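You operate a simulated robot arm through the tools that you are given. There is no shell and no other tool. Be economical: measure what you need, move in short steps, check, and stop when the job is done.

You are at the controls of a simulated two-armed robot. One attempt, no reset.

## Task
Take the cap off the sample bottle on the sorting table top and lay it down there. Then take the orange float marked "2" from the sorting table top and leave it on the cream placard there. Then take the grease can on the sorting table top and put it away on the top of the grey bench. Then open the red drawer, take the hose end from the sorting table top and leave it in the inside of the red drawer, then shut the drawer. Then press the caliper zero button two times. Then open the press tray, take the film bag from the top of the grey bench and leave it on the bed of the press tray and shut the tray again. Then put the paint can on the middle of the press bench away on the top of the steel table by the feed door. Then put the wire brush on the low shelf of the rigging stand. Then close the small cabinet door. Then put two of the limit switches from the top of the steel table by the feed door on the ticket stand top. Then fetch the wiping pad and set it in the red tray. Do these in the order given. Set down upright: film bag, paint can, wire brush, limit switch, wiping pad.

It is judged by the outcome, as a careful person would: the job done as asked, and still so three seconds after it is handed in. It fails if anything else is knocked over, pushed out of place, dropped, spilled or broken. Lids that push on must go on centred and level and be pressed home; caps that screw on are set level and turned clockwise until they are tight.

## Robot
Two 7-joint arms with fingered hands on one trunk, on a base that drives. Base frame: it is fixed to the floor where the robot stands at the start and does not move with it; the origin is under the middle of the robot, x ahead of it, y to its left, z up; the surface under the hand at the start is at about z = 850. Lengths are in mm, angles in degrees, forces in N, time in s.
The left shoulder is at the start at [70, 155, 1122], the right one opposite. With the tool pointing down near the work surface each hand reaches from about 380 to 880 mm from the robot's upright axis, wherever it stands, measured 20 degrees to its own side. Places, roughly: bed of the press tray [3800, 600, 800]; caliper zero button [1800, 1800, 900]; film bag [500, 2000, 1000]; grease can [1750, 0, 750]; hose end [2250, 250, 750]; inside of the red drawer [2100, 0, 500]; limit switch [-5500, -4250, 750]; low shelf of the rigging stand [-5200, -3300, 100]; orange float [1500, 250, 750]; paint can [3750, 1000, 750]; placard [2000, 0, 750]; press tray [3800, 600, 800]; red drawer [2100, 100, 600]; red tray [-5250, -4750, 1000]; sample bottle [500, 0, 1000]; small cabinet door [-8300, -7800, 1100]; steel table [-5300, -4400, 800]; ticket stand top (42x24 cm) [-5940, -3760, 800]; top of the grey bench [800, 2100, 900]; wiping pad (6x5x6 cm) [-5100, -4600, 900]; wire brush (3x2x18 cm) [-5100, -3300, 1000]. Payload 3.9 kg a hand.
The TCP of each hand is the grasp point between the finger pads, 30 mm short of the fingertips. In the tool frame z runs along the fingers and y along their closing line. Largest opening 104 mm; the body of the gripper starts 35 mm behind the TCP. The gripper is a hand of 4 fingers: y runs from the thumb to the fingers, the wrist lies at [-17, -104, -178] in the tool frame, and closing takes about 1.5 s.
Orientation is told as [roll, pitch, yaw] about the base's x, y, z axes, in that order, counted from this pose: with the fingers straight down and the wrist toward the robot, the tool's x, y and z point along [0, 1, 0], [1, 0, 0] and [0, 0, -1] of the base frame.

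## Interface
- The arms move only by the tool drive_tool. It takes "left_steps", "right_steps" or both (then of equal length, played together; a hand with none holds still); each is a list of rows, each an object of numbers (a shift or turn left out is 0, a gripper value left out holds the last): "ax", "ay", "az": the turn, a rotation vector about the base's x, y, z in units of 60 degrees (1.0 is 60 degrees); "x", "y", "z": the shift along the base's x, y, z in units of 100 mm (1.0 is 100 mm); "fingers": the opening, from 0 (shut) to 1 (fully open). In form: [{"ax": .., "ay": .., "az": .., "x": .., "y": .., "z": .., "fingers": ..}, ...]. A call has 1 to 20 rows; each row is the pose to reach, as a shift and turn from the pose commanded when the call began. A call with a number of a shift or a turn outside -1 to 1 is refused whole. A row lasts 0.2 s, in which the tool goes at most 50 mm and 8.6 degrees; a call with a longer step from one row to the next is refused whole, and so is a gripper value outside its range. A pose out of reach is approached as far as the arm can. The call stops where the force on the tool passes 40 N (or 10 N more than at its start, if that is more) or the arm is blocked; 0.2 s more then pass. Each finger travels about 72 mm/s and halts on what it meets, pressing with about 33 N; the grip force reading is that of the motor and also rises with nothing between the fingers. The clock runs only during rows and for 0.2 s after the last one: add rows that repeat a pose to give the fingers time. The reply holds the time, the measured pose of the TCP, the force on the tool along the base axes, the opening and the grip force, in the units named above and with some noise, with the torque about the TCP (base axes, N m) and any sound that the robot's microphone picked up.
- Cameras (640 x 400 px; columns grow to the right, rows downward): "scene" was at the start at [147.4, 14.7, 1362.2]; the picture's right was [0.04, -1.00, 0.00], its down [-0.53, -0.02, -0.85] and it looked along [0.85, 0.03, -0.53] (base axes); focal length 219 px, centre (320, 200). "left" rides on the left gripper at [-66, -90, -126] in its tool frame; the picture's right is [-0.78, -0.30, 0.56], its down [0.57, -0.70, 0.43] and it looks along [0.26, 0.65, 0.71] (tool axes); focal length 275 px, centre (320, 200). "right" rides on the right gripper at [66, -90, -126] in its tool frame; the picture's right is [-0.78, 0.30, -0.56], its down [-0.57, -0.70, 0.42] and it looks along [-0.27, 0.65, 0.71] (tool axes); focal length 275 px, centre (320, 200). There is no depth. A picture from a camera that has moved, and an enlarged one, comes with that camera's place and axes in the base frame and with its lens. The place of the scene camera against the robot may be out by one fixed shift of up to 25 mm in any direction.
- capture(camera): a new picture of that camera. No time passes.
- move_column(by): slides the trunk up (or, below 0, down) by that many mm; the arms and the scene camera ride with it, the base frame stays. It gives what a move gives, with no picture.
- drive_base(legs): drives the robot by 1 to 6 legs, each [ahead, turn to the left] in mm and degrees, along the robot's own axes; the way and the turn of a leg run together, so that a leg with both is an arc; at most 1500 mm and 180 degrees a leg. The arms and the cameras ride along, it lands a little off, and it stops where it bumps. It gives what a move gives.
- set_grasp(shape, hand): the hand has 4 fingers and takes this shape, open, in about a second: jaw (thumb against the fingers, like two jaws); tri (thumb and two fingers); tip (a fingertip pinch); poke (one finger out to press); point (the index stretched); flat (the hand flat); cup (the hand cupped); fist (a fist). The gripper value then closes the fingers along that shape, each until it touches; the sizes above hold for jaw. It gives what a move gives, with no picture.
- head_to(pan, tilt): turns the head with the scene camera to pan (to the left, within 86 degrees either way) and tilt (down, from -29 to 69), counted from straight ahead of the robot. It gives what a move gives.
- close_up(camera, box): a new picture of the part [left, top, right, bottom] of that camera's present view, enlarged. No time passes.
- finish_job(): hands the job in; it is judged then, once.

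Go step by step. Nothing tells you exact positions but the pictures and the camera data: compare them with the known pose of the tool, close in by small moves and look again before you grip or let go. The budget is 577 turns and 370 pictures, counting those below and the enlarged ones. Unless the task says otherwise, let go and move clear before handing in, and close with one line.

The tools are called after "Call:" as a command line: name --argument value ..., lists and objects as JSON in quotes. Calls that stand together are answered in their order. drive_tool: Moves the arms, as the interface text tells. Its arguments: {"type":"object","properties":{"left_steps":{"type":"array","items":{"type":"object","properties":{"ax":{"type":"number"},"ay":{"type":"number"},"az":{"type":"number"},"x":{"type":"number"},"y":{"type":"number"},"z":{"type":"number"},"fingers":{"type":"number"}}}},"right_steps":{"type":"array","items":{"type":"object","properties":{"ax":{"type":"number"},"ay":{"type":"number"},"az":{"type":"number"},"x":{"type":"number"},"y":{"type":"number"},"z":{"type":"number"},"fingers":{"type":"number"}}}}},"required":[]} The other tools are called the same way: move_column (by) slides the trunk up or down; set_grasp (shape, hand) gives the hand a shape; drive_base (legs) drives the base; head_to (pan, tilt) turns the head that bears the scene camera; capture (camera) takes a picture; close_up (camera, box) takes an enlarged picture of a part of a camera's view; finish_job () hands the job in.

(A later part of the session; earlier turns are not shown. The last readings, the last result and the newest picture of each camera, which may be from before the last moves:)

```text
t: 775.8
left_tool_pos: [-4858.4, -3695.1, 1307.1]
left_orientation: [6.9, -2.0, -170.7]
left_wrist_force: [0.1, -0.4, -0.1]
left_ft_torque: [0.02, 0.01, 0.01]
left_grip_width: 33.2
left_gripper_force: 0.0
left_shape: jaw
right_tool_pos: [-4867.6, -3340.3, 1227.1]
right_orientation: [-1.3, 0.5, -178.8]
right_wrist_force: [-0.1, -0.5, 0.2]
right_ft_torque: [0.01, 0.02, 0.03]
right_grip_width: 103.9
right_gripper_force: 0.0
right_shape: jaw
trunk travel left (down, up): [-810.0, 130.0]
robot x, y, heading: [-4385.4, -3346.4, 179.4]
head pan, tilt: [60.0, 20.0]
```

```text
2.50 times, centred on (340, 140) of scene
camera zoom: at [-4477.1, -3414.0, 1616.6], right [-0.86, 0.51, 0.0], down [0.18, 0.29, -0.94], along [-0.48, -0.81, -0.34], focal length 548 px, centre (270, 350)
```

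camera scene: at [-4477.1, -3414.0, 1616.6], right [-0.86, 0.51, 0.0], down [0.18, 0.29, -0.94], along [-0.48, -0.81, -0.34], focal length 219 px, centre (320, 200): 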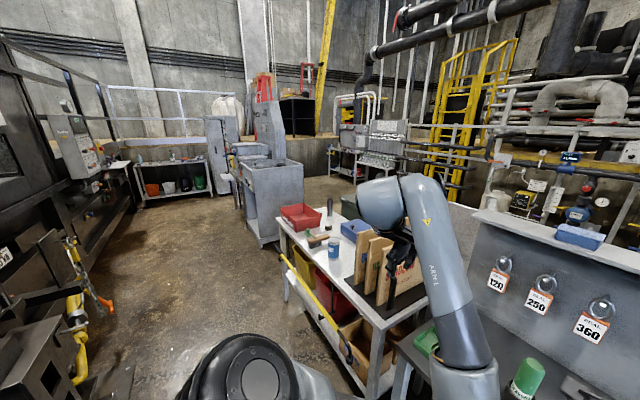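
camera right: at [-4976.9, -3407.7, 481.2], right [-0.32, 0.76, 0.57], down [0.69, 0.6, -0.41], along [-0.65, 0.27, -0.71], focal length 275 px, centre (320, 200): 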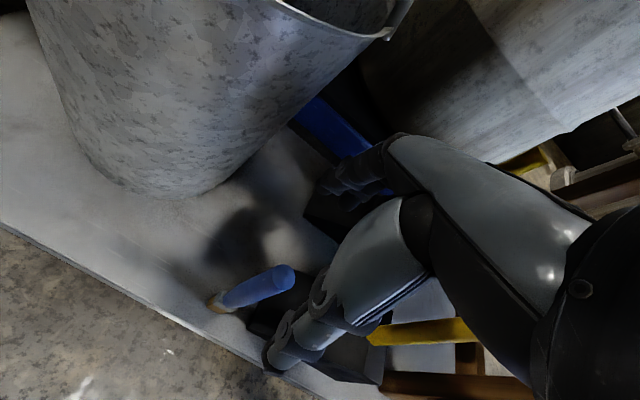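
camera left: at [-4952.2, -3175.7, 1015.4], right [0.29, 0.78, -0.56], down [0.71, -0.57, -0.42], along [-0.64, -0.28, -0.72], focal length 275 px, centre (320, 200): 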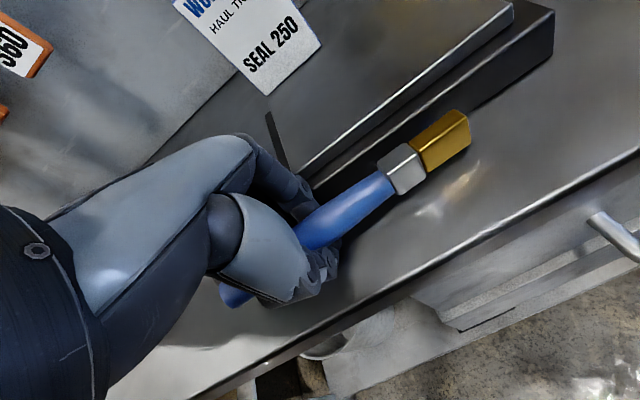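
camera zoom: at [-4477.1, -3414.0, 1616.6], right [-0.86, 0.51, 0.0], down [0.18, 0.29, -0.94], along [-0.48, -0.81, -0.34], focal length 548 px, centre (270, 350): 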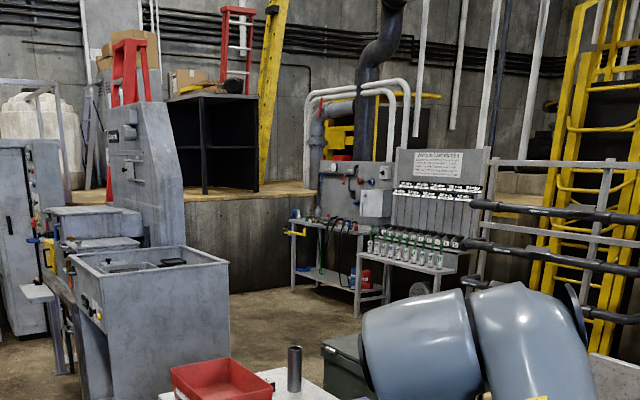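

The small cabinet with its door standing open is on the far wall unit near [-8300, -7850]. I'll drive there by the open floor: south past the steel table, then west.

Call:
drive_base --legs '[[0, 90.7], [1500, 0], [420, 0], [0, -73.8]]'

Call:
head_to --pan 0 --tilt 15

Call:
capture --camera "scene"

```text
t: 792.5
left_tool_pos: [-4721.7, -5744.4, 1309.6]
left_orientation: [6.8, -2.0, -153.0]
left_wrist_force: [0.0, 0.7, 0.2]
left_ft_torque: [0.0, 0.0, 0.02]
left_grip_width: 32.9
left_gripper_force: 0.0
left_shape: jaw
right_tool_pos: [-4836.4, -5408.9, 1227.3]
right_orientation: [-1.3, 0.4, -161.2]
right_wrist_force: [-0.6, 0.0, 0.5]
right_ft_torque: [-0.01, -0.02, -0.01]
right_grip_width: 103.9
right_gripper_force: 0.0
right_shape: jaw
trunk travel left (down, up): [-810.0, 130.0]
robot x, y, heading: [-4382.7, -5268.6, -163.2]
head pan, tilt: [60.0, 20.0]
```

```text
t: 793.8
left_tool_pos: [-4720.8, -5744.1, 1308.1]
left_orientation: [6.9, -2.1, -152.9]
left_wrist_force: [0.1, -0.7, 0.4]
left_ft_torque: [0.0, -0.02, 0.01]
left_grip_width: 32.9
left_gripper_force: 0.2
left_shape: jaw
right_tool_pos: [-4838.1, -5409.2, 1226.1]
right_orientation: [-1.3, 0.5, -161.2]
right_wrist_force: [1.1, -0.1, 0.3]
right_ft_torque: [0.03, -0.05, 0.0]
right_grip_width: 103.6
right_gripper_force: 0.0
right_shape: jaw
trunk travel left (down, up): [-810.0, 130.0]
robot x, y, heading: [-4375.6, -5264.6, -163.1]
head pan, tilt: [0.0, 15.0]
```

```text
39 pictures are left
camera scene: at [-4507.8, -5298.6, 1624.7], right [-0.29, 0.96, 0.0], down [0.25, 0.08, -0.97], along [-0.92, -0.28, -0.26], focal length 219 px, centre (320, 200)
```

scene: 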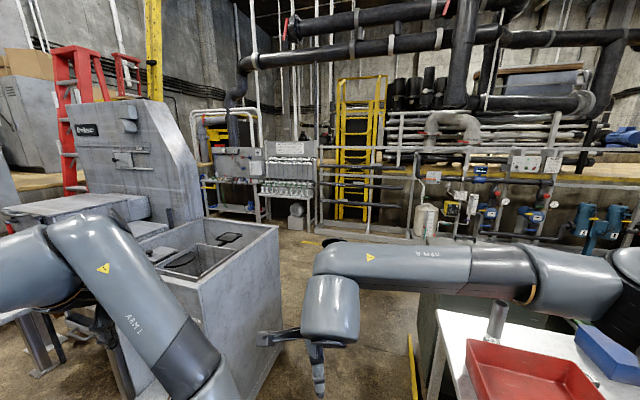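

Call:
drive_base --legs '[[0, -10.5], [1500, 0], [600, 0], [0, 38]]'

Call:
capture --camera "scene"

```text
t: 806.8
left_tool_pos: [-6554.7, -6090.8, 1308.7]
left_orientation: [7.0, -2.0, -124.9]
left_wrist_force: [0.3, -0.2, -0.2]
left_ft_torque: [0.01, 0.03, -0.01]
left_grip_width: 33.2
left_gripper_force: 0.1
left_shape: jaw
right_tool_pos: [-6814.9, -5850.3, 1228.1]
right_orientation: [-1.1, 0.5, -133.1]
right_wrist_force: [0.3, 0.9, 0.5]
right_ft_torque: [0.0, -0.02, 0.06]
right_grip_width: 103.5
right_gripper_force: 0.1
right_shape: jaw
trunk travel left (down, up): [-810.0, 130.0]
robot x, y, heading: [-6473.3, -5512.2, -135.2]
head pan, tilt: [0.0, 15.0]
```

```text
38 pictures are left
camera scene: at [-6570.4, -5600.3, 1624.8], right [-0.71, 0.71, 0.0], down [0.18, 0.18, -0.97], along [-0.68, -0.68, -0.26], focal length 219 px, centre (320, 200)
```

scene: 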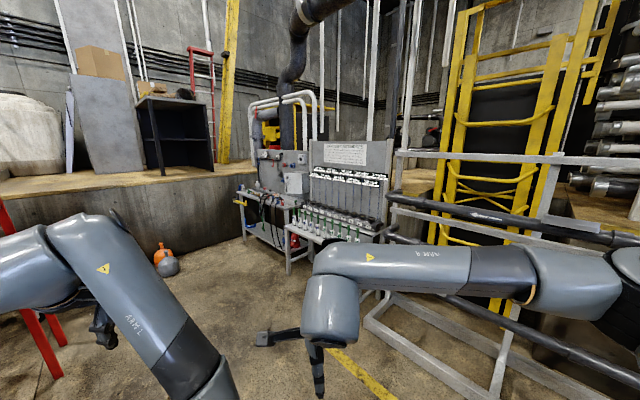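

Call:
close_up --camera "scene" --box '[220, 110, 400, 270]'

```text
2.50 times, centred on (310, 190) of scene
camera zoom: at [-6570.4, -5600.3, 1624.8], right [-0.71, 0.71, 0.0], down [0.18, 0.18, -0.97], along [-0.68, -0.68, -0.26], focal length 548 px, centre (345, 225)
```

zoom: 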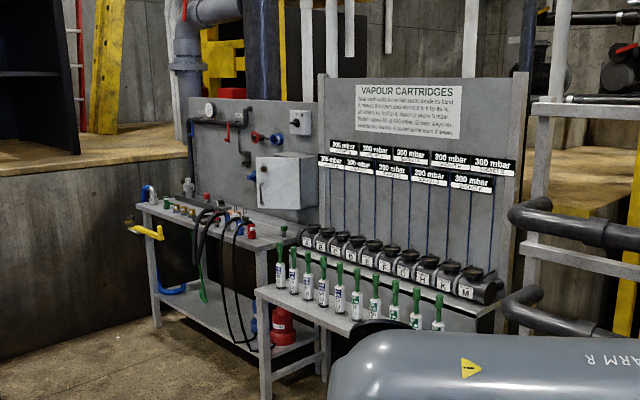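

The small white cabinet is on the panel at x≈-8300, y≈-7770, facing +x. I'll drive to about [-7420, -7770] and face it.

Call:
drive_base --legs '[[0, 22.5], [1500, 0], [940, 0], [0, -67]]'

Call:
head_to --pan 0 --tilt 25

Call:
capture --camera "scene"

```text
t: 822.9
left_tool_pos: [-7834.9, -8176.2, 1308.8]
left_orientation: [6.7, -2.1, -167.7]
left_wrist_force: [-0.1, 0.3, 0.5]
left_ft_torque: [0.0, -0.01, 0.02]
left_grip_width: 33.4
left_gripper_force: 0.1
left_shape: jaw
right_tool_pos: [-7862.0, -7821.2, 1227.6]
right_orientation: [-1.3, 0.5, -176.0]
right_wrist_force: [1.2, 0.0, -0.3]
right_ft_torque: [0.0, 0.01, -0.01]
right_grip_width: 103.5
right_gripper_force: 0.1
right_shape: jaw
trunk travel left (down, up): [-810.0, 130.0]
robot x, y, heading: [-7383.5, -7801.9, -177.9]
head pan, tilt: [0.0, 15.0]
```

```text
t: 823.6
left_tool_pos: [-7834.6, -8176.2, 1307.6]
left_orientation: [6.8, -2.1, -167.6]
left_wrist_force: [-0.1, -0.1, 0.4]
left_ft_torque: [0.01, -0.02, 0.01]
left_grip_width: 33.4
left_gripper_force: 0.0
left_shape: jaw
right_tool_pos: [-7862.2, -7821.8, 1228.0]
right_orientation: [-1.3, 0.4, -176.0]
right_wrist_force: [-0.6, -0.7, -0.6]
right_ft_torque: [-0.01, -0.02, 0.02]
right_grip_width: 103.9
right_gripper_force: 0.1
right_shape: jaw
trunk travel left (down, up): [-810.0, 130.0]
robot x, y, heading: [-7385.1, -7804.6, -178.0]
head pan, tilt: [0.0, 25.0]
```

```text
36 pictures are left
camera scene: at [-7516.4, -7796.7, 1608.6], right [-0.04, 1.0, 0.0], down [0.42, 0.02, -0.91], along [-0.91, -0.03, -0.42], focal length 219 px, centre (320, 200)
```

scene: 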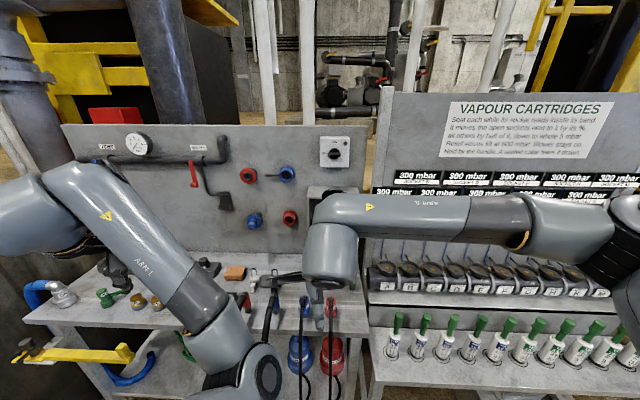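

Call:
drive_tool --right_steps '[{"y": 0.4}, {"y": 0.8}, {"y": 1, "x": 0.2}, {"y": 1, "x": 0.3}]'

Call:
drive_tool --right_steps '[{"y": 0.4}, {"y": 0.8}, {"y": 1}]'

Call:
close_up --camera "scene" --box '[220, 110, 420, 290]'

```text
t: 824.6
left_tool_pos: [-7834.5, -8176.9, 1307.8]
left_orientation: [6.8, -2.1, -167.6]
left_wrist_force: [0.4, -0.1, 0.4]
left_ft_torque: [0.0, 0.01, 0.02]
left_grip_width: 33.0
left_gripper_force: 0.0
left_shape: jaw
right_tool_pos: [-7831.6, -7721.5, 1227.9]
right_orientation: [-1.3, 0.6, -176.0]
right_wrist_force: [-0.1, 0.2, -0.9]
right_ft_torque: [-0.02, -0.02, 0.0]
right_grip_width: 103.7
right_gripper_force: 0.0
right_shape: jaw
trunk travel left (down, up): [-810.0, 130.0]
robot x, y, heading: [-7385.0, -7801.5, -178.0]
head pan, tilt: [0.0, 25.0]
```

```text
t: 825.4
left_tool_pos: [-7835.4, -8175.7, 1308.1]
left_orientation: [6.8, -2.1, -167.5]
left_wrist_force: [-0.1, -0.1, -0.2]
left_ft_torque: [0.02, 0.0, 0.0]
left_grip_width: 33.2
left_gripper_force: 0.1
left_shape: jaw
right_tool_pos: [-7832.2, -7621.3, 1227.4]
right_orientation: [-1.2, 0.5, -176.0]
right_wrist_force: [-0.2, -0.4, -0.7]
right_ft_torque: [0.0, 0.01, -0.01]
right_grip_width: 103.5
right_gripper_force: 0.1
right_shape: jaw
trunk travel left (down, up): [-810.0, 130.0]
robot x, y, heading: [-7383.9, -7799.9, -177.8]
head pan, tilt: [0.0, 25.0]
```

```text
2.22 times, centred on (320, 200) of scene
camera zoom: at [-7516.3, -7797.4, 1608.5], right [-0.04, 1.0, 0.0], down [0.42, 0.02, -0.91], along [-0.91, -0.03, -0.42], focal length 487 px, centre (320, 200)
```

zoom: 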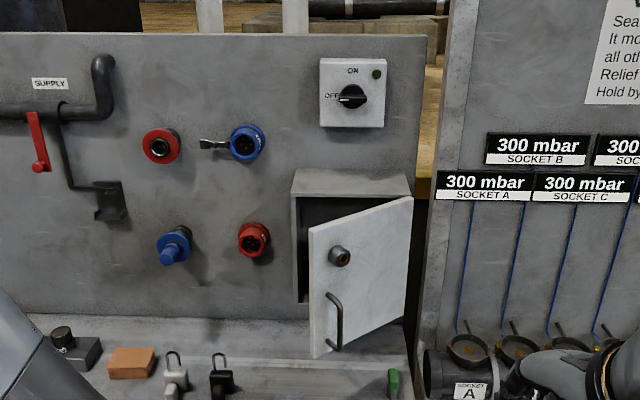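

The door is hinged on its right edge and stands open ~36°; its free edge is at about [-8140, -7820], z 1030–1280. I'll push it shut with the closed right hand. First I'll line up and move in.

Call:
drive_tool --right_steps '[{"y": -0.4, "fingers": 0.5}, {"y": -0.8, "fingers": 0}, {"y": -1, "z": -0.3}, {"y": -1, "z": -0.7}]'

Call:
drive_tool --right_steps '[{"y": -0.4}, {"y": -0.8}, {"y": -0.95}, {"y": -0.95}]'

Call:
drive_base --legs '[[0, -2], [180, 0]]'

Call:
capture --camera "right"

```text
t: 826.4
left_tool_pos: [-7835.9, -8173.6, 1308.9]
left_orientation: [6.8, -2.1, -167.7]
left_wrist_force: [0.7, -0.1, 0.9]
left_ft_torque: [-0.02, 0.03, 0.03]
left_grip_width: 33.1
left_gripper_force: 0.0
left_shape: jaw
right_tool_pos: [-7834.3, -7718.9, 1157.5]
right_orientation: [-1.4, 0.5, -175.9]
right_wrist_force: [0.1, -0.1, -0.1]
right_ft_torque: [-0.02, 0.01, 0.03]
right_grip_width: 0.1
right_gripper_force: 15.0
right_shape: jaw
trunk travel left (down, up): [-810.0, 130.0]
robot x, y, heading: [-7381.4, -7805.0, -178.0]
head pan, tilt: [0.0, 25.0]
```

```text
t: 827.4
left_tool_pos: [-7836.2, -8174.4, 1307.5]
left_orientation: [6.7, -2.1, -167.7]
left_wrist_force: [0.2, 0.3, -1.1]
left_ft_torque: [-0.01, 0.0, 0.01]
left_grip_width: 33.0
left_gripper_force: 0.0
left_shape: jaw
right_tool_pos: [-7833.0, -7815.5, 1157.5]
right_orientation: [-1.2, 0.5, -176.0]
right_wrist_force: [0.1, -0.1, 0.1]
right_ft_torque: [0.0, -0.02, -0.02]
right_grip_width: 0.0
right_gripper_force: 32.9
right_shape: jaw
trunk travel left (down, up): [-810.0, 130.0]
robot x, y, heading: [-7382.6, -7801.9, -177.8]
head pan, tilt: [0.0, 25.0]
```

```text
t: 829.3
left_tool_pos: [-8022.8, -8159.0, 1310.2]
left_orientation: [6.8, -2.2, -169.7]
left_wrist_force: [0.1, 0.4, -0.1]
left_ft_torque: [-0.03, 0.0, 0.02]
left_grip_width: 33.0
left_gripper_force: 0.1
left_shape: jaw
right_tool_pos: [-8008.1, -7800.1, 1158.8]
right_orientation: [-1.3, 0.4, -178.0]
right_wrist_force: [-0.4, 0.3, 0.6]
right_ft_torque: [0.0, 0.02, 0.0]
right_grip_width: 0.2
right_gripper_force: 33.3
right_shape: jaw
trunk travel left (down, up): [-810.0, 130.0]
robot x, y, heading: [-7562.1, -7799.4, -180.0]
head pan, tilt: [0.0, 25.0]
```

```text
34 pictures are left
camera right: at [-7916.1, -7865.8, 1283.4], right [-0.33, 0.75, 0.57], down [0.68, 0.61, -0.41], along [-0.65, 0.26, -0.71], focal length 275 px, centre (320, 200)
```

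right: 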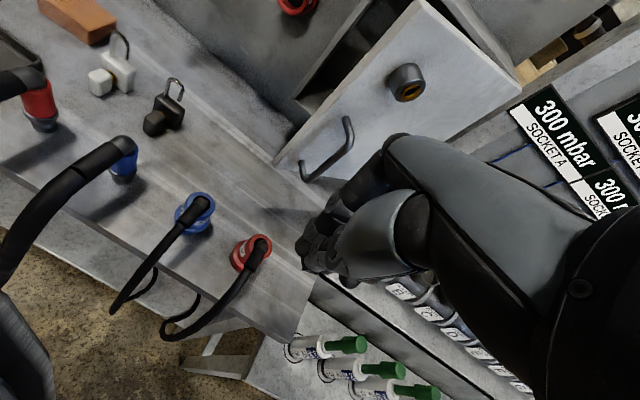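

Call:
drive_tool --right_steps '[{"x": -0.2, "y": -0.1}, {"x": -0.4, "y": -0.15}, {"x": -0.6, "y": -0.15}, {"x": -0.75, "y": -0.15}, {"x": -0.88, "y": -0.15}, {"x": -1, "y": -0.15}, {"x": -1, "y": -0.15}]'

Call:
drive_tool --right_steps '[{"x": -0.15, "y": -0.03}, {"x": -0.3, "y": -0.06}, {"x": -0.45, "y": -0.1}, {"x": -0.58, "y": -0.12}, {"x": -0.7, "y": -0.15}, {"x": -0.8, "y": -0.15}, {"x": -0.88, "y": -0.15}]'

Call:
capture --camera "right"

```text
t: 830.9
left_tool_pos: [-8026.7, -8159.8, 1308.1]
left_orientation: [6.8, -2.2, -169.6]
left_wrist_force: [-0.2, 0.3, -0.4]
left_ft_torque: [0.0, -0.02, 0.04]
left_grip_width: 33.4
left_gripper_force: 0.0
left_shape: jaw
right_tool_pos: [-8112.8, -7816.0, 1156.4]
right_orientation: [-1.3, 0.6, -178.0]
right_wrist_force: [0.0, 0.8, 0.2]
right_ft_torque: [0.02, -0.02, 0.0]
right_grip_width: 0.1
right_gripper_force: 33.1
right_shape: jaw
trunk travel left (down, up): [-810.0, 130.0]
robot x, y, heading: [-7560.7, -7802.4, -180.2]
head pan, tilt: [0.0, 25.0]
```

```text
t: 832.3
left_tool_pos: [-8025.0, -8161.9, 1309.6]
left_orientation: [7.1, -2.3, -169.2]
left_wrist_force: [-0.8, 1.4, 0.2]
left_ft_torque: [-0.04, -0.02, 0.0]
left_grip_width: 33.2
left_gripper_force: 0.1
left_shape: jaw
right_tool_pos: [-8181.3, -7835.8, 1156.5]
right_orientation: [-0.8, 0.9, -176.9]
right_wrist_force: [0.9, -0.4, 0.1]
right_ft_torque: [0.02, -0.02, -0.06]
right_grip_width: 0.2
right_gripper_force: 33.2
right_shape: jaw
trunk travel left (down, up): [-810.0, 130.0]
robot x, y, heading: [-7563.0, -7803.5, -179.4]
head pan, tilt: [0.0, 25.0]
stopped in row 6 (right hand): the force on the tool passed its limit at 42 N (the readings are from after the stop); the commanded pose is now the measured one
```

```text
33 pictures are left
camera right: at [-8089.1, -7899.7, 1282.7], right [-0.35, 0.75, 0.56], down [0.68, 0.62, -0.41], along [-0.65, 0.24, -0.72], focal length 275 px, centre (320, 200)
```

right: 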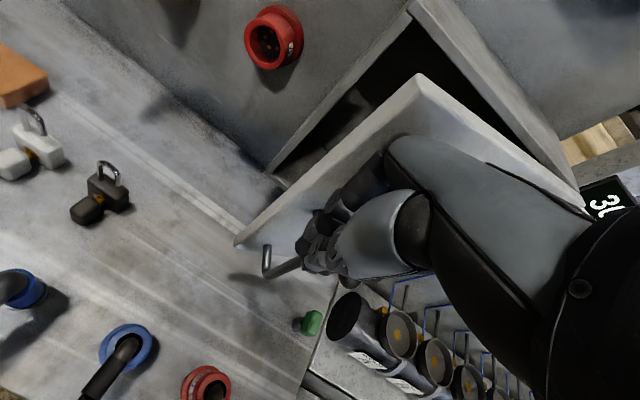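

The push was catching on the handle. I'll back off, go above the handle nearer the free edge, and push again.

Call:
drive_tool --right_steps '[{"x": 0.3}, {"x": 0.5, "z": 0.3}, {"x": 0.5, "z": 0.62, "y": -0.08}, {"x": 0.4, "z": 0.62, "y": -0.12}]'

Call:
drive_tool --right_steps '[{"x": -0.2}, {"x": -0.38, "y": -0.02}, {"x": -0.53, "y": -0.04}, {"x": -0.65, "y": -0.06}, {"x": -0.76, "y": -0.08}, {"x": -0.86, "y": -0.08}, {"x": -0.95, "y": -0.08}, {"x": -1, "y": -0.08}]'

Call:
capture --camera "right"

```text
t: 833.3
left_tool_pos: [-8026.3, -8163.5, 1307.8]
left_orientation: [6.9, -2.2, -169.3]
left_wrist_force: [-0.4, 0.0, 0.4]
left_ft_torque: [0.03, 0.01, 0.06]
left_grip_width: 33.5
left_gripper_force: 0.1
left_shape: jaw
right_tool_pos: [-8141.6, -7849.5, 1218.0]
right_orientation: [-1.0, 0.8, -177.0]
right_wrist_force: [0.0, -0.6, 0.0]
right_ft_torque: [0.01, -0.03, 0.02]
right_grip_width: 0.1
right_gripper_force: 33.2
right_shape: jaw
trunk travel left (down, up): [-810.0, 130.0]
robot x, y, heading: [-7561.5, -7800.1, -179.6]
head pan, tilt: [0.0, 25.0]
```

```text
t: 835.1
left_tool_pos: [-8027.7, -8162.6, 1309.2]
left_orientation: [7.0, -2.2, -169.2]
left_wrist_force: [0.3, -0.2, 0.3]
left_ft_torque: [0.02, -0.01, 0.01]
left_grip_width: 33.3
left_gripper_force: 0.0
left_shape: jaw
right_tool_pos: [-8242.9, -7857.5, 1217.6]
right_orientation: [-0.9, 0.9, -177.1]
right_wrist_force: [0.4, 0.6, -0.6]
right_ft_torque: [-0.01, 0.01, -0.02]
right_grip_width: 0.0
right_gripper_force: 33.1
right_shape: jaw
trunk travel left (down, up): [-810.0, 130.0]
robot x, y, heading: [-7563.1, -7802.8, -179.7]
head pan, tilt: [0.0, 25.0]
```

```text
32 pictures are left
camera right: at [-8149.7, -7921.0, 1343.8], right [-0.34, 0.75, 0.56], down [0.68, 0.62, -0.4], along [-0.65, 0.24, -0.72], focal length 275 px, centre (320, 200)
```

right: 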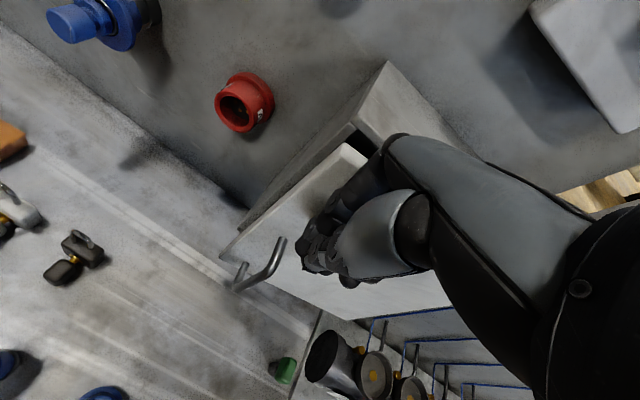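

Nearly shut. Pushing the last bit.

Call:
drive_tool --right_steps '[{"x": -0.08}, {"x": -0.16}, {"x": -0.24}, {"x": -0.32}, {"x": -0.4}, {"x": -0.46}]'

Call:
capture --camera "right"

```text
t: 836.5
left_tool_pos: [-8022.2, -8163.1, 1310.1]
left_orientation: [6.9, -2.4, -169.3]
left_wrist_force: [-0.6, -0.5, -0.4]
left_ft_torque: [0.02, -0.03, -0.02]
left_grip_width: 33.2
left_gripper_force: 0.1
left_shape: jaw
right_tool_pos: [-8283.3, -7859.0, 1219.7]
right_orientation: [-0.9, 0.6, -177.1]
right_wrist_force: [19.1, 0.1, 3.7]
right_ft_torque: [-0.06, 0.32, -0.11]
right_grip_width: 0.2
right_gripper_force: 33.5
right_shape: jaw
trunk travel left (down, up): [-810.0, 130.0]
robot x, y, heading: [-7560.4, -7801.5, -179.4]
head pan, tilt: [0.0, 25.0]
```

```text
31 pictures are left
camera right: at [-8191.3, -7921.1, 1346.1], right [-0.34, 0.75, 0.57], down [0.68, 0.62, -0.41], along [-0.65, 0.24, -0.72], focal length 275 px, centre (320, 200)
```

right: 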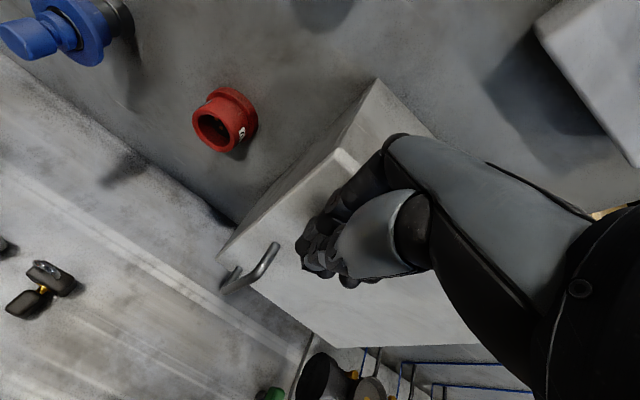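

The cabinet door is shut (19 N). I'll withdraw and head back toward the steel table's area, looking for the ticket stand on the way.

Call:
drive_tool --right_steps '[{"x": 0.3}, {"x": 0.7}, {"x": 1}, {"x": 1}]'

Call:
drive_base --legs '[[-280, 0], [0, -110], [1500, 0], [920, 0]]'

Call:
head_to --pan 0 --tilt 20

Call:
capture --camera "scene"

```text
t: 837.5
left_tool_pos: [-8026.6, -8161.8, 1309.0]
left_orientation: [6.9, -2.2, -169.3]
left_wrist_force: [-0.2, 0.0, -0.4]
left_ft_torque: [-0.01, -0.02, 0.02]
left_grip_width: 33.2
left_gripper_force: 0.1
left_shape: jaw
right_tool_pos: [-8188.2, -7857.8, 1217.2]
right_orientation: [-0.8, 0.9, -177.0]
right_wrist_force: [0.1, 0.5, -0.3]
right_ft_torque: [0.01, -0.03, -0.02]
right_grip_width: 0.1
right_gripper_force: 32.7
right_shape: jaw
trunk travel left (down, up): [-810.0, 130.0]
robot x, y, heading: [-7558.9, -7802.2, -179.7]
head pan, tilt: [0.0, 25.0]
```

```text
t: 855.4
left_tool_pos: [-6681.3, -4964.0, 1309.1]
left_orientation: [6.9, -2.3, 81.3]
left_wrist_force: [0.8, -0.5, -0.6]
left_ft_torque: [0.04, 0.0, -0.02]
left_grip_width: 33.3
left_gripper_force: 0.1
left_shape: jaw
right_tool_pos: [-6341.1, -4913.0, 1219.2]
right_orientation: [-0.9, 0.8, 73.6]
right_wrist_force: [-0.3, 0.5, -0.2]
right_ft_torque: [0.02, 0.0, 0.01]
right_grip_width: 0.0
right_gripper_force: 33.0
right_shape: jaw
trunk travel left (down, up): [-810.0, 130.0]
robot x, y, heading: [-6491.2, -5519.4, 71.1]
head pan, tilt: [0.0, 25.0]
```

```text
t: 856.1
left_tool_pos: [-6681.3, -4963.6, 1308.7]
left_orientation: [7.0, -2.3, 81.4]
left_wrist_force: [-0.1, 0.6, -0.8]
left_ft_torque: [0.0, 0.04, 0.02]
left_grip_width: 33.4
left_gripper_force: 0.1
left_shape: jaw
right_tool_pos: [-6340.0, -4912.1, 1218.4]
right_orientation: [-0.9, 0.7, 73.7]
right_wrist_force: [-0.1, 0.0, 0.7]
right_ft_torque: [0.0, 0.03, 0.0]
right_grip_width: 0.1
right_gripper_force: 33.4
right_shape: jaw
trunk travel left (down, up): [-810.0, 130.0]
robot x, y, heading: [-6495.1, -5520.0, 71.2]
head pan, tilt: [0.0, 20.0]
```

```text
30 pictures are left
camera scene: at [-6440.8, -5375.3, 1616.6], right [0.95, -0.32, 0.0], down [-0.11, -0.32, -0.94], along [0.3, 0.89, -0.34], focal length 219 px, centre (320, 200)
```

scene: 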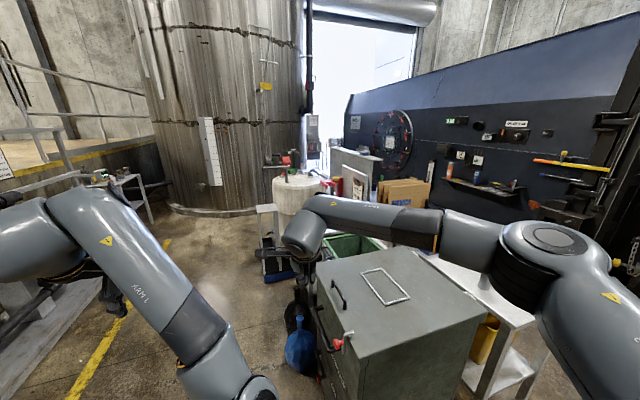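

Call:
drive_tool --right_steps '[{"x": 0.3, "y": -0.3}, {"x": 0.6, "y": -0.6}, {"x": 0.9, "y": -0.9}]'

Call:
close_up --camera "scene" --box '[230, 150, 450, 290]'

```text
t: 856.9
left_tool_pos: [-6679.6, -4964.0, 1310.7]
left_orientation: [7.0, -2.3, 81.3]
left_wrist_force: [-0.5, 0.5, 0.9]
left_ft_torque: [0.02, 0.01, -0.01]
left_grip_width: 33.6
left_gripper_force: 0.0
left_shape: jaw
right_tool_pos: [-6248.2, -5003.8, 1217.8]
right_orientation: [-0.8, 0.8, 73.5]
right_wrist_force: [0.5, 0.1, 0.0]
right_ft_torque: [0.0, 0.01, 0.02]
right_grip_width: 0.1
right_gripper_force: 33.0
right_shape: jaw
trunk travel left (down, up): [-810.0, 130.0]
robot x, y, heading: [-6495.4, -5523.7, 71.0]
head pan, tilt: [0.0, 20.0]
```

```text
2.86 times, centred on (340, 220) of scene
camera zoom: at [-6439.3, -5376.6, 1616.7], right [0.95, -0.32, 0.0], down [-0.11, -0.32, -0.94], along [0.3, 0.89, -0.34], focal length 626 px, centre (263, 143)
```

zoom: 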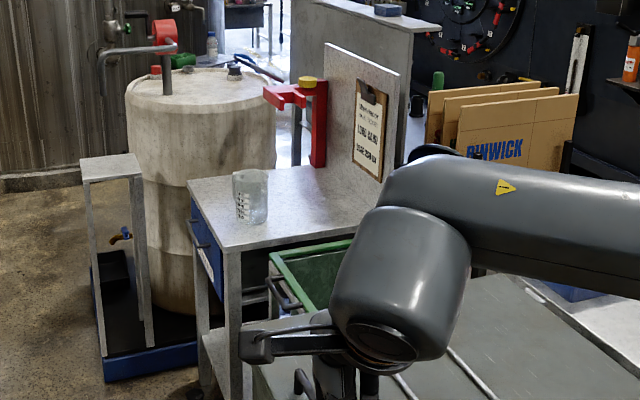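

That table with the clipboard is the ticket stand (top near [-5940, -3800]); it must be approached from the west. First I'll fetch two limit switches from the steel table's east side, one in each hand.

Call:
move_column --by 125

Call:
drive_base --legs '[[0, -64], [1500, 0], [580, 0], [0, 83], [880, 0], [0, 90]]'

Call:
head_to --pan 0 --tilt 45

Call:
capture --camera "scene"

```text
t: 858.4
left_tool_pos: [-6680.8, -4963.0, 1432.7]
left_orientation: [6.9, -2.2, 81.3]
left_wrist_force: [0.5, 0.6, 0.4]
left_ft_torque: [0.06, 0.01, -0.02]
left_grip_width: 33.3
left_gripper_force: 0.1
left_shape: jaw
right_tool_pos: [-6248.9, -5001.0, 1343.8]
right_orientation: [-0.9, 0.9, 73.7]
right_wrist_force: [0.8, 0.2, 0.0]
right_ft_torque: [0.03, -0.02, 0.0]
right_grip_width: 0.0
right_gripper_force: 33.4
right_shape: jaw
trunk travel left (down, up): [-935.0, 5.0]
robot x, y, heading: [-6495.3, -5521.6, 71.2]
head pan, tilt: [0.0, 20.0]
```

```text
t: 883.2
left_tool_pos: [-4918.0, -4750.2, 1434.7]
left_orientation: [7.0, -2.3, -167.3]
left_wrist_force: [0.4, -0.7, 1.1]
left_ft_torque: [0.01, 0.01, 0.01]
left_grip_width: 33.4
left_gripper_force: 0.0
left_shape: jaw
right_tool_pos: [-5038.9, -4334.3, 1343.9]
right_orientation: [-0.9, 0.8, -175.1]
right_wrist_force: [0.6, -0.3, -0.2]
right_ft_torque: [-0.01, -0.04, 0.02]
right_grip_width: 0.0
right_gripper_force: 32.6
right_shape: jaw
trunk travel left (down, up): [-935.0, 5.0]
robot x, y, heading: [-4467.0, -4375.6, -177.7]
head pan, tilt: [0.0, 20.0]
```

```text
t: 884.1
left_tool_pos: [-4917.8, -4752.1, 1434.0]
left_orientation: [7.1, -2.3, -167.2]
left_wrist_force: [-0.3, 0.7, -0.6]
left_ft_torque: [0.01, -0.02, 0.04]
left_grip_width: 33.2
left_gripper_force: 0.2
left_shape: jaw
right_tool_pos: [-5038.8, -4335.8, 1344.1]
right_orientation: [-1.0, 0.8, -175.1]
right_wrist_force: [0.2, 0.0, 0.2]
right_ft_torque: [0.02, -0.02, 0.0]
right_grip_width: 0.0
right_gripper_force: 32.7
right_shape: jaw
trunk travel left (down, up): [-935.0, 5.0]
robot x, y, heading: [-4466.4, -4375.0, -177.5]
head pan, tilt: [0.0, 45.0]
```

```text
28 pictures are left
camera scene: at [-4590.2, -4370.4, 1703.0], right [-0.04, 1.0, 0.0], down [0.71, 0.03, -0.71], along [-0.71, -0.03, -0.71], focal length 219 px, centre (320, 200)
```

scene: 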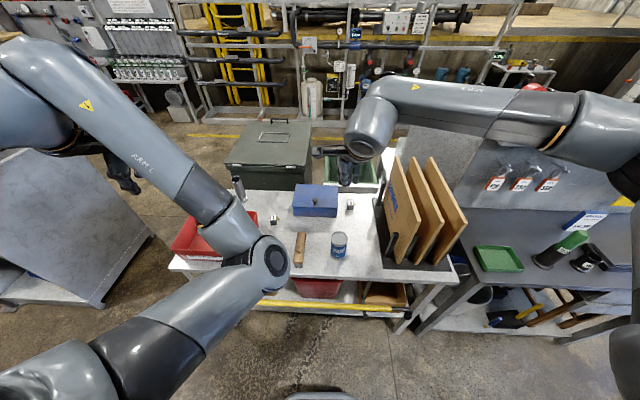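

Switches 1 and 3 are accessible. The right forearm would sweep the tall boards at switch 3, so I'll take 3 with the left hand and 1 with the right. Retracting the right hand and moving up.

Call:
drive_tool --right_steps '[{"x": 0.4}, {"x": 0.8}, {"x": 1, "y": -0.3}, {"x": 1, "y": -0.6}]' --left_steps '[{"ax": 0.04, "ay": -0.02, "x": -0.2}, {"ax": 0.08, "ay": -0.04, "x": -0.4, "y": 0.2}, {"ax": 0.12, "ay": -0.04, "az": -0.1, "x": -0.6, "y": 0.5}, {"ax": 0.12, "ay": -0.04, "az": -0.2, "x": -0.8, "y": 0.8}]'

Call:
drive_base --legs '[[0, -32.5], [150, 0], [0, 30]]'

Call:
drive_tool --right_steps '[{"x": 0.2, "y": -0.3}, {"x": 0.4, "y": -0.5}, {"x": 0.4, "y": -0.5}, {"x": 0.4, "y": -0.5}]' --left_steps '[{"x": -0.3, "y": 0.2, "fingers": 0.6}, {"x": -0.6, "y": 0.5}, {"x": -0.9, "y": 0.8}, {"x": -1, "y": 1}]'

```text
t: 885.3
left_tool_pos: [-4993.8, -4699.3, 1445.2]
left_orientation: [1.4, -0.1, -175.7]
left_wrist_force: [0.5, -0.3, -0.1]
left_ft_torque: [-0.01, 0.04, -0.03]
left_grip_width: 33.4
left_gripper_force: 0.0
left_shape: jaw
right_tool_pos: [-4938.6, -4395.9, 1342.3]
right_orientation: [-0.8, 0.7, -174.9]
right_wrist_force: [1.0, 0.3, -0.2]
right_ft_torque: [0.02, 0.0, 0.01]
right_grip_width: 0.0
right_gripper_force: 33.6
right_shape: jaw
trunk travel left (down, up): [-935.0, 5.0]
robot x, y, heading: [-4467.7, -4371.4, -177.5]
head pan, tilt: [0.0, 45.0]
stopped in row 4 (left hand): the arm was blocked; the commanded pose is now the measured one
```

```text
t: 889.7
left_tool_pos: [-5135.3, -4598.2, 1445.9]
left_orientation: [1.4, -0.2, -178.5]
left_wrist_force: [-0.2, 0.1, -0.6]
left_ft_torque: [0.04, 0.0, 0.04]
left_grip_width: 33.4
left_gripper_force: 0.1
left_shape: jaw
right_tool_pos: [-5067.7, -4299.5, 1342.9]
right_orientation: [-0.8, 0.7, -177.6]
right_wrist_force: [0.4, 0.1, -0.7]
right_ft_torque: [-0.01, 0.02, 0.0]
right_grip_width: 0.2
right_gripper_force: 32.8
right_shape: jaw
trunk travel left (down, up): [-935.0, 5.0]
robot x, y, heading: [-4599.6, -4303.5, 179.7]
head pan, tilt: [0.0, 45.0]
```

```text
t: 890.7
left_tool_pos: [-5237.8, -4498.2, 1444.5]
left_orientation: [1.4, -0.1, -178.5]
left_wrist_force: [-0.9, -0.3, 0.1]
left_ft_torque: [-0.02, 0.0, -0.01]
left_grip_width: 62.1
left_gripper_force: 0.1
left_shape: jaw
right_tool_pos: [-5030.5, -4348.8, 1343.0]
right_orientation: [-0.8, 0.9, -177.6]
right_wrist_force: [0.1, 2.4, -0.4]
right_ft_torque: [-0.18, 0.05, 0.13]
right_grip_width: 0.0
right_gripper_force: 33.3
right_shape: jaw
trunk travel left (down, up): [-935.0, 5.0]
robot x, y, heading: [-4595.6, -4300.4, 179.7]
head pan, tilt: [0.0, 45.0]
```

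Call:
drive_tool --right_steps '[{"y": 0.3, "x": 0.1}, {"y": 0.7, "x": 0.2}, {"y": 1, "x": 0.3}, {"y": 1, "x": 0.3}]'

Call:
drive_tool --right_steps '[{"y": 0.3}, {"y": 0.5}, {"y": 0.5}, {"y": 0.5}]' --left_steps '[{"x": -0.3, "y": 0.3}, {"x": -0.6, "y": 0.6}, {"x": -0.9, "y": 0.9}, {"x": -1, "y": 1}]'

Call:
move_column --by -250

Call:
capture --camera "left"

```text
t: 891.7
left_tool_pos: [-5237.3, -4501.9, 1444.7]
left_orientation: [1.3, -0.1, -178.4]
left_wrist_force: [-0.3, -1.0, 0.6]
left_ft_torque: [-0.01, -0.01, 0.01]
left_grip_width: 62.0
left_gripper_force: 0.1
left_shape: jaw
right_tool_pos: [-4999.7, -4252.8, 1341.0]
right_orientation: [-1.0, 0.9, -177.7]
right_wrist_force: [0.4, 0.4, 0.2]
right_ft_torque: [0.01, 0.01, 0.02]
right_grip_width: 0.1
right_gripper_force: 33.6
right_shape: jaw
trunk travel left (down, up): [-935.0, 5.0]
robot x, y, heading: [-4600.1, -4300.8, 179.9]
head pan, tilt: [0.0, 45.0]
```

```text
t: 892.7
left_tool_pos: [-5339.7, -4401.2, 1445.2]
left_orientation: [1.3, -0.1, -178.3]
left_wrist_force: [-0.6, -0.8, 0.1]
left_ft_torque: [0.02, 0.01, 0.0]
left_grip_width: 62.0
left_gripper_force: 0.1
left_shape: jaw
right_tool_pos: [-5001.8, -4201.8, 1341.8]
right_orientation: [-0.9, 1.0, -177.5]
right_wrist_force: [0.3, 0.1, 0.5]
right_ft_torque: [-0.02, -0.02, 0.02]
right_grip_width: 0.1
right_gripper_force: 33.0
right_shape: jaw
trunk travel left (down, up): [-935.0, 5.0]
robot x, y, heading: [-4597.8, -4299.5, 179.9]
head pan, tilt: [0.0, 45.0]
```

```text
t: 895.3
left_tool_pos: [-5338.6, -4400.6, 1194.9]
left_orientation: [1.4, -0.1, -178.5]
left_wrist_force: [-0.5, 0.4, -0.1]
left_ft_torque: [-0.02, 0.0, 0.0]
left_grip_width: 62.0
left_gripper_force: 0.0
left_shape: jaw
right_tool_pos: [-4999.4, -4199.4, 1092.0]
right_orientation: [-0.9, 0.8, -177.6]
right_wrist_force: [0.3, 0.0, 0.4]
right_ft_torque: [0.0, 0.01, -0.04]
right_grip_width: 0.2
right_gripper_force: 33.0
right_shape: jaw
trunk travel left (down, up): [-685.0, 255.0]
robot x, y, heading: [-4595.9, -4302.9, 179.8]
head pan, tilt: [0.0, 45.0]
```

```text
27 pictures are left
camera left: at [-5250.8, -4327.8, 1320.4], right [0.27, 0.77, -0.58], down [0.72, -0.56, -0.41], along [-0.64, -0.3, -0.71], focal length 275 px, centre (320, 200)
```

left: 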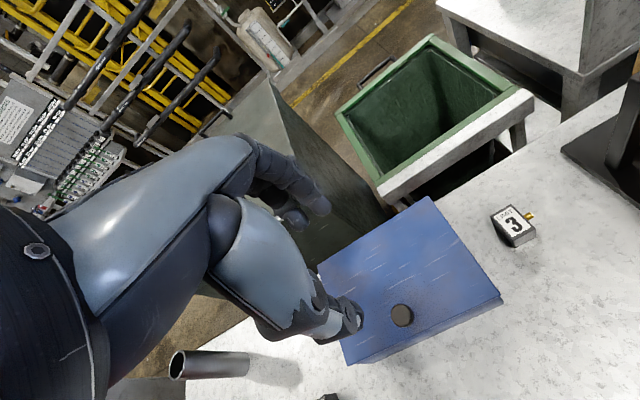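

Call:
drive_base --legs '[[70, 0]]'

Call:
drive_tool --left_steps '[{"y": 0.3}, {"y": 0.6}, {"y": 0.9, "z": -0.2}, {"y": 1, "z": -0.5}, {"y": 1, "z": -0.8}]'

Call:
drive_tool --left_steps '[{"y": 0.3, "x": 0.05}, {"y": 0.48, "x": 0.08}, {"y": 0.48, "x": 0.08, "z": -0.3}, {"y": 0.48, "x": 0.08, "z": -0.6}, {"y": 0.48, "x": 0.08, "z": -0.9}, {"y": 0.48, "x": 0.08, "z": -0.9}]'

Call:
capture --camera "left"

```text
t: 896.3
left_tool_pos: [-5394.0, -4398.1, 1204.1]
left_orientation: [1.3, -0.8, -178.5]
left_wrist_force: [-0.5, 0.5, 0.8]
left_ft_torque: [-0.04, 0.0, 0.05]
left_grip_width: 62.3
left_gripper_force: 0.1
left_shape: jaw
right_tool_pos: [-5056.0, -4198.8, 1097.5]
right_orientation: [-0.9, 0.0, -177.5]
right_wrist_force: [0.4, -0.1, -0.5]
right_ft_torque: [0.02, -0.02, -0.01]
right_grip_width: 0.2
right_gripper_force: 33.5
right_shape: jaw
trunk travel left (down, up): [-685.0, 255.0]
robot x, y, heading: [-4668.1, -4297.8, 179.8]
head pan, tilt: [0.0, 45.0]
```

```text
t: 897.5
left_tool_pos: [-5401.4, -4299.4, 1117.8]
left_orientation: [1.3, -0.4, -178.5]
left_wrist_force: [-0.2, -0.1, -0.4]
left_ft_torque: [0.01, 0.0, 0.04]
left_grip_width: 62.2
left_gripper_force: 0.1
left_shape: jaw
right_tool_pos: [-5064.0, -4200.6, 1093.8]
right_orientation: [-1.1, 0.4, -177.3]
right_wrist_force: [-0.4, -0.7, -0.8]
right_ft_torque: [-0.03, 0.01, -0.01]
right_grip_width: 0.0
right_gripper_force: 32.9
right_shape: jaw
trunk travel left (down, up): [-685.0, 255.0]
robot x, y, heading: [-4664.0, -4300.1, 179.8]
head pan, tilt: [0.0, 45.0]
```

```text
t: 898.9
left_tool_pos: [-5396.1, -4251.1, 1027.6]
left_orientation: [1.5, -0.3, -178.5]
left_wrist_force: [0.5, -0.1, 0.4]
left_ft_torque: [0.0, 0.0, 0.0]
left_grip_width: 62.4
left_gripper_force: 0.0
left_shape: jaw
right_tool_pos: [-5065.0, -4198.5, 1093.8]
right_orientation: [-1.0, 0.5, -177.5]
right_wrist_force: [0.7, 0.2, -0.1]
right_ft_torque: [-0.02, -0.02, -0.01]
right_grip_width: 0.1
right_gripper_force: 32.6
right_shape: jaw
trunk travel left (down, up): [-685.0, 255.0]
robot x, y, heading: [-4667.3, -4303.9, 180.0]
head pan, tilt: [0.0, 45.0]
```

```text
26 pictures are left
camera left: at [-5307.7, -4178.7, 1152.7], right [0.27, 0.77, -0.58], down [0.71, -0.56, -0.42], along [-0.65, -0.3, -0.7], focal length 275 px, centre (320, 200)
```

left: 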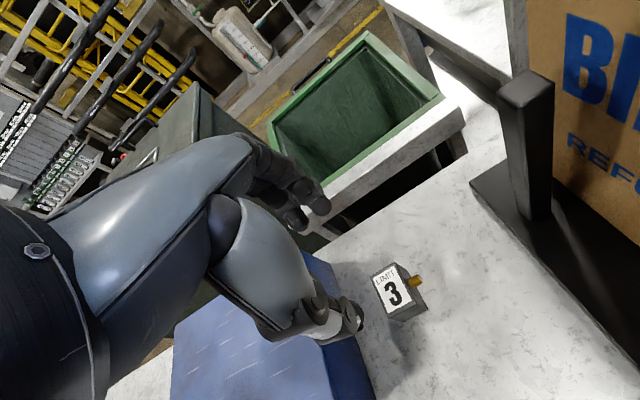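

Call:
drive_tool --left_steps '[{"x": -0.06, "y": -0.02, "z": -0.3}, {"x": -0.06, "y": -0.02, "z": -0.6}, {"x": -0.06, "y": -0.02, "z": -0.9}, {"x": -0.06, "y": -0.02, "z": -0.9}]'

Call:
capture --camera "left"

```text
t: 899.9
left_tool_pos: [-5401.3, -4251.5, 938.8]
left_orientation: [1.4, -0.3, -178.6]
left_wrist_force: [0.5, -0.6, 0.8]
left_ft_torque: [0.03, 0.0, -0.01]
left_grip_width: 62.1
left_gripper_force: 0.1
left_shape: jaw
right_tool_pos: [-5064.9, -4199.4, 1094.1]
right_orientation: [-0.9, 0.5, -177.5]
right_wrist_force: [0.7, 0.9, -0.4]
right_ft_torque: [-0.01, 0.01, 0.0]
right_grip_width: 0.0
right_gripper_force: 33.0
right_shape: jaw
trunk travel left (down, up): [-685.0, 255.0]
robot x, y, heading: [-4660.7, -4300.6, 179.7]
head pan, tilt: [0.0, 45.0]
```

```text
25 pictures are left
camera left: at [-5312.9, -4180.0, 1062.8], right [0.27, 0.77, -0.58], down [0.71, -0.56, -0.42], along [-0.65, -0.3, -0.7], focal length 275 px, centre (320, 200)
```

left: 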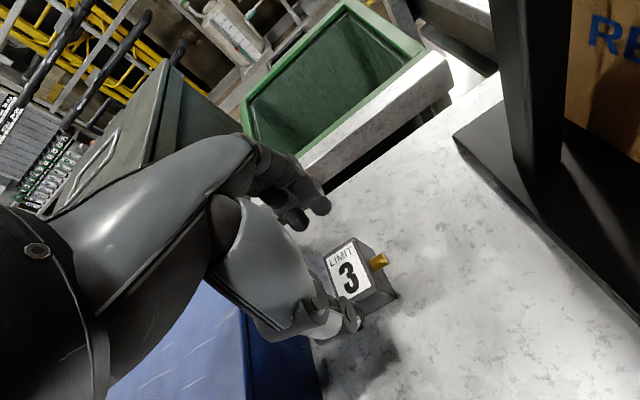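

Call:
drive_tool --left_steps '[{"z": -0.2}, {"z": -0.4}, {"z": -0.5}, {"z": -0.55}, {"z": -0.55, "fingers": 0.45}, {"z": -0.55, "fingers": 0.3}, {"z": -0.55, "fingers": 0.15}, {"z": -0.55, "fingers": 0.05}, {"z": -0.55, "fingers": 0.05}]'

Call:
drive_tool --left_steps '[{"z": 0.15}, {"z": 0.5}, {"z": 0.9}, {"z": 1}]'

Call:
close_up --camera "left" --box '[220, 180, 420, 340]'

```text
t: 901.9
left_tool_pos: [-5401.7, -4251.7, 885.0]
left_orientation: [1.3, -0.3, -178.5]
left_wrist_force: [-0.7, 0.7, 0.1]
left_ft_torque: [0.0, -0.04, 0.01]
left_grip_width: 40.5
left_gripper_force: 32.8
left_shape: jaw
right_tool_pos: [-5064.4, -4199.4, 1093.9]
right_orientation: [-0.9, 0.5, -177.6]
right_wrist_force: [0.2, 0.4, -0.7]
right_ft_torque: [0.0, -0.04, -0.01]
right_grip_width: 0.1
right_gripper_force: 33.4
right_shape: jaw
trunk travel left (down, up): [-685.0, 255.0]
robot x, y, heading: [-4664.3, -4297.2, 179.9]
head pan, tilt: [0.0, 45.0]
```

```text
t: 902.9
left_tool_pos: [-5400.7, -4253.6, 983.4]
left_orientation: [1.3, -0.3, -178.5]
left_wrist_force: [0.5, -0.1, -1.5]
left_ft_torque: [-0.01, -0.03, 0.02]
left_grip_width: 40.3
left_gripper_force: 33.3
left_shape: jaw
right_tool_pos: [-5064.0, -4199.2, 1094.1]
right_orientation: [-1.0, 0.5, -177.5]
right_wrist_force: [1.0, 0.4, -0.3]
right_ft_torque: [-0.01, -0.02, -0.01]
right_grip_width: 0.0
right_gripper_force: 33.3
right_shape: jaw
trunk travel left (down, up): [-685.0, 255.0]
robot x, y, heading: [-4662.7, -4299.0, 179.8]
head pan, tilt: [0.0, 45.0]
```

```text
2.50 times, centred on (320, 260) of left
camera zoom: at [-5313.3, -4181.2, 1107.9], right [0.27, 0.77, -0.58], down [0.71, -0.56, -0.41], along [-0.64, -0.3, -0.7], focal length 688 px, centre (320, 50)
```

zoom: 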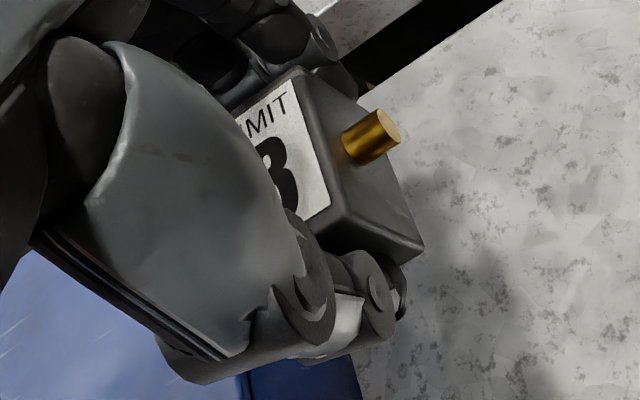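

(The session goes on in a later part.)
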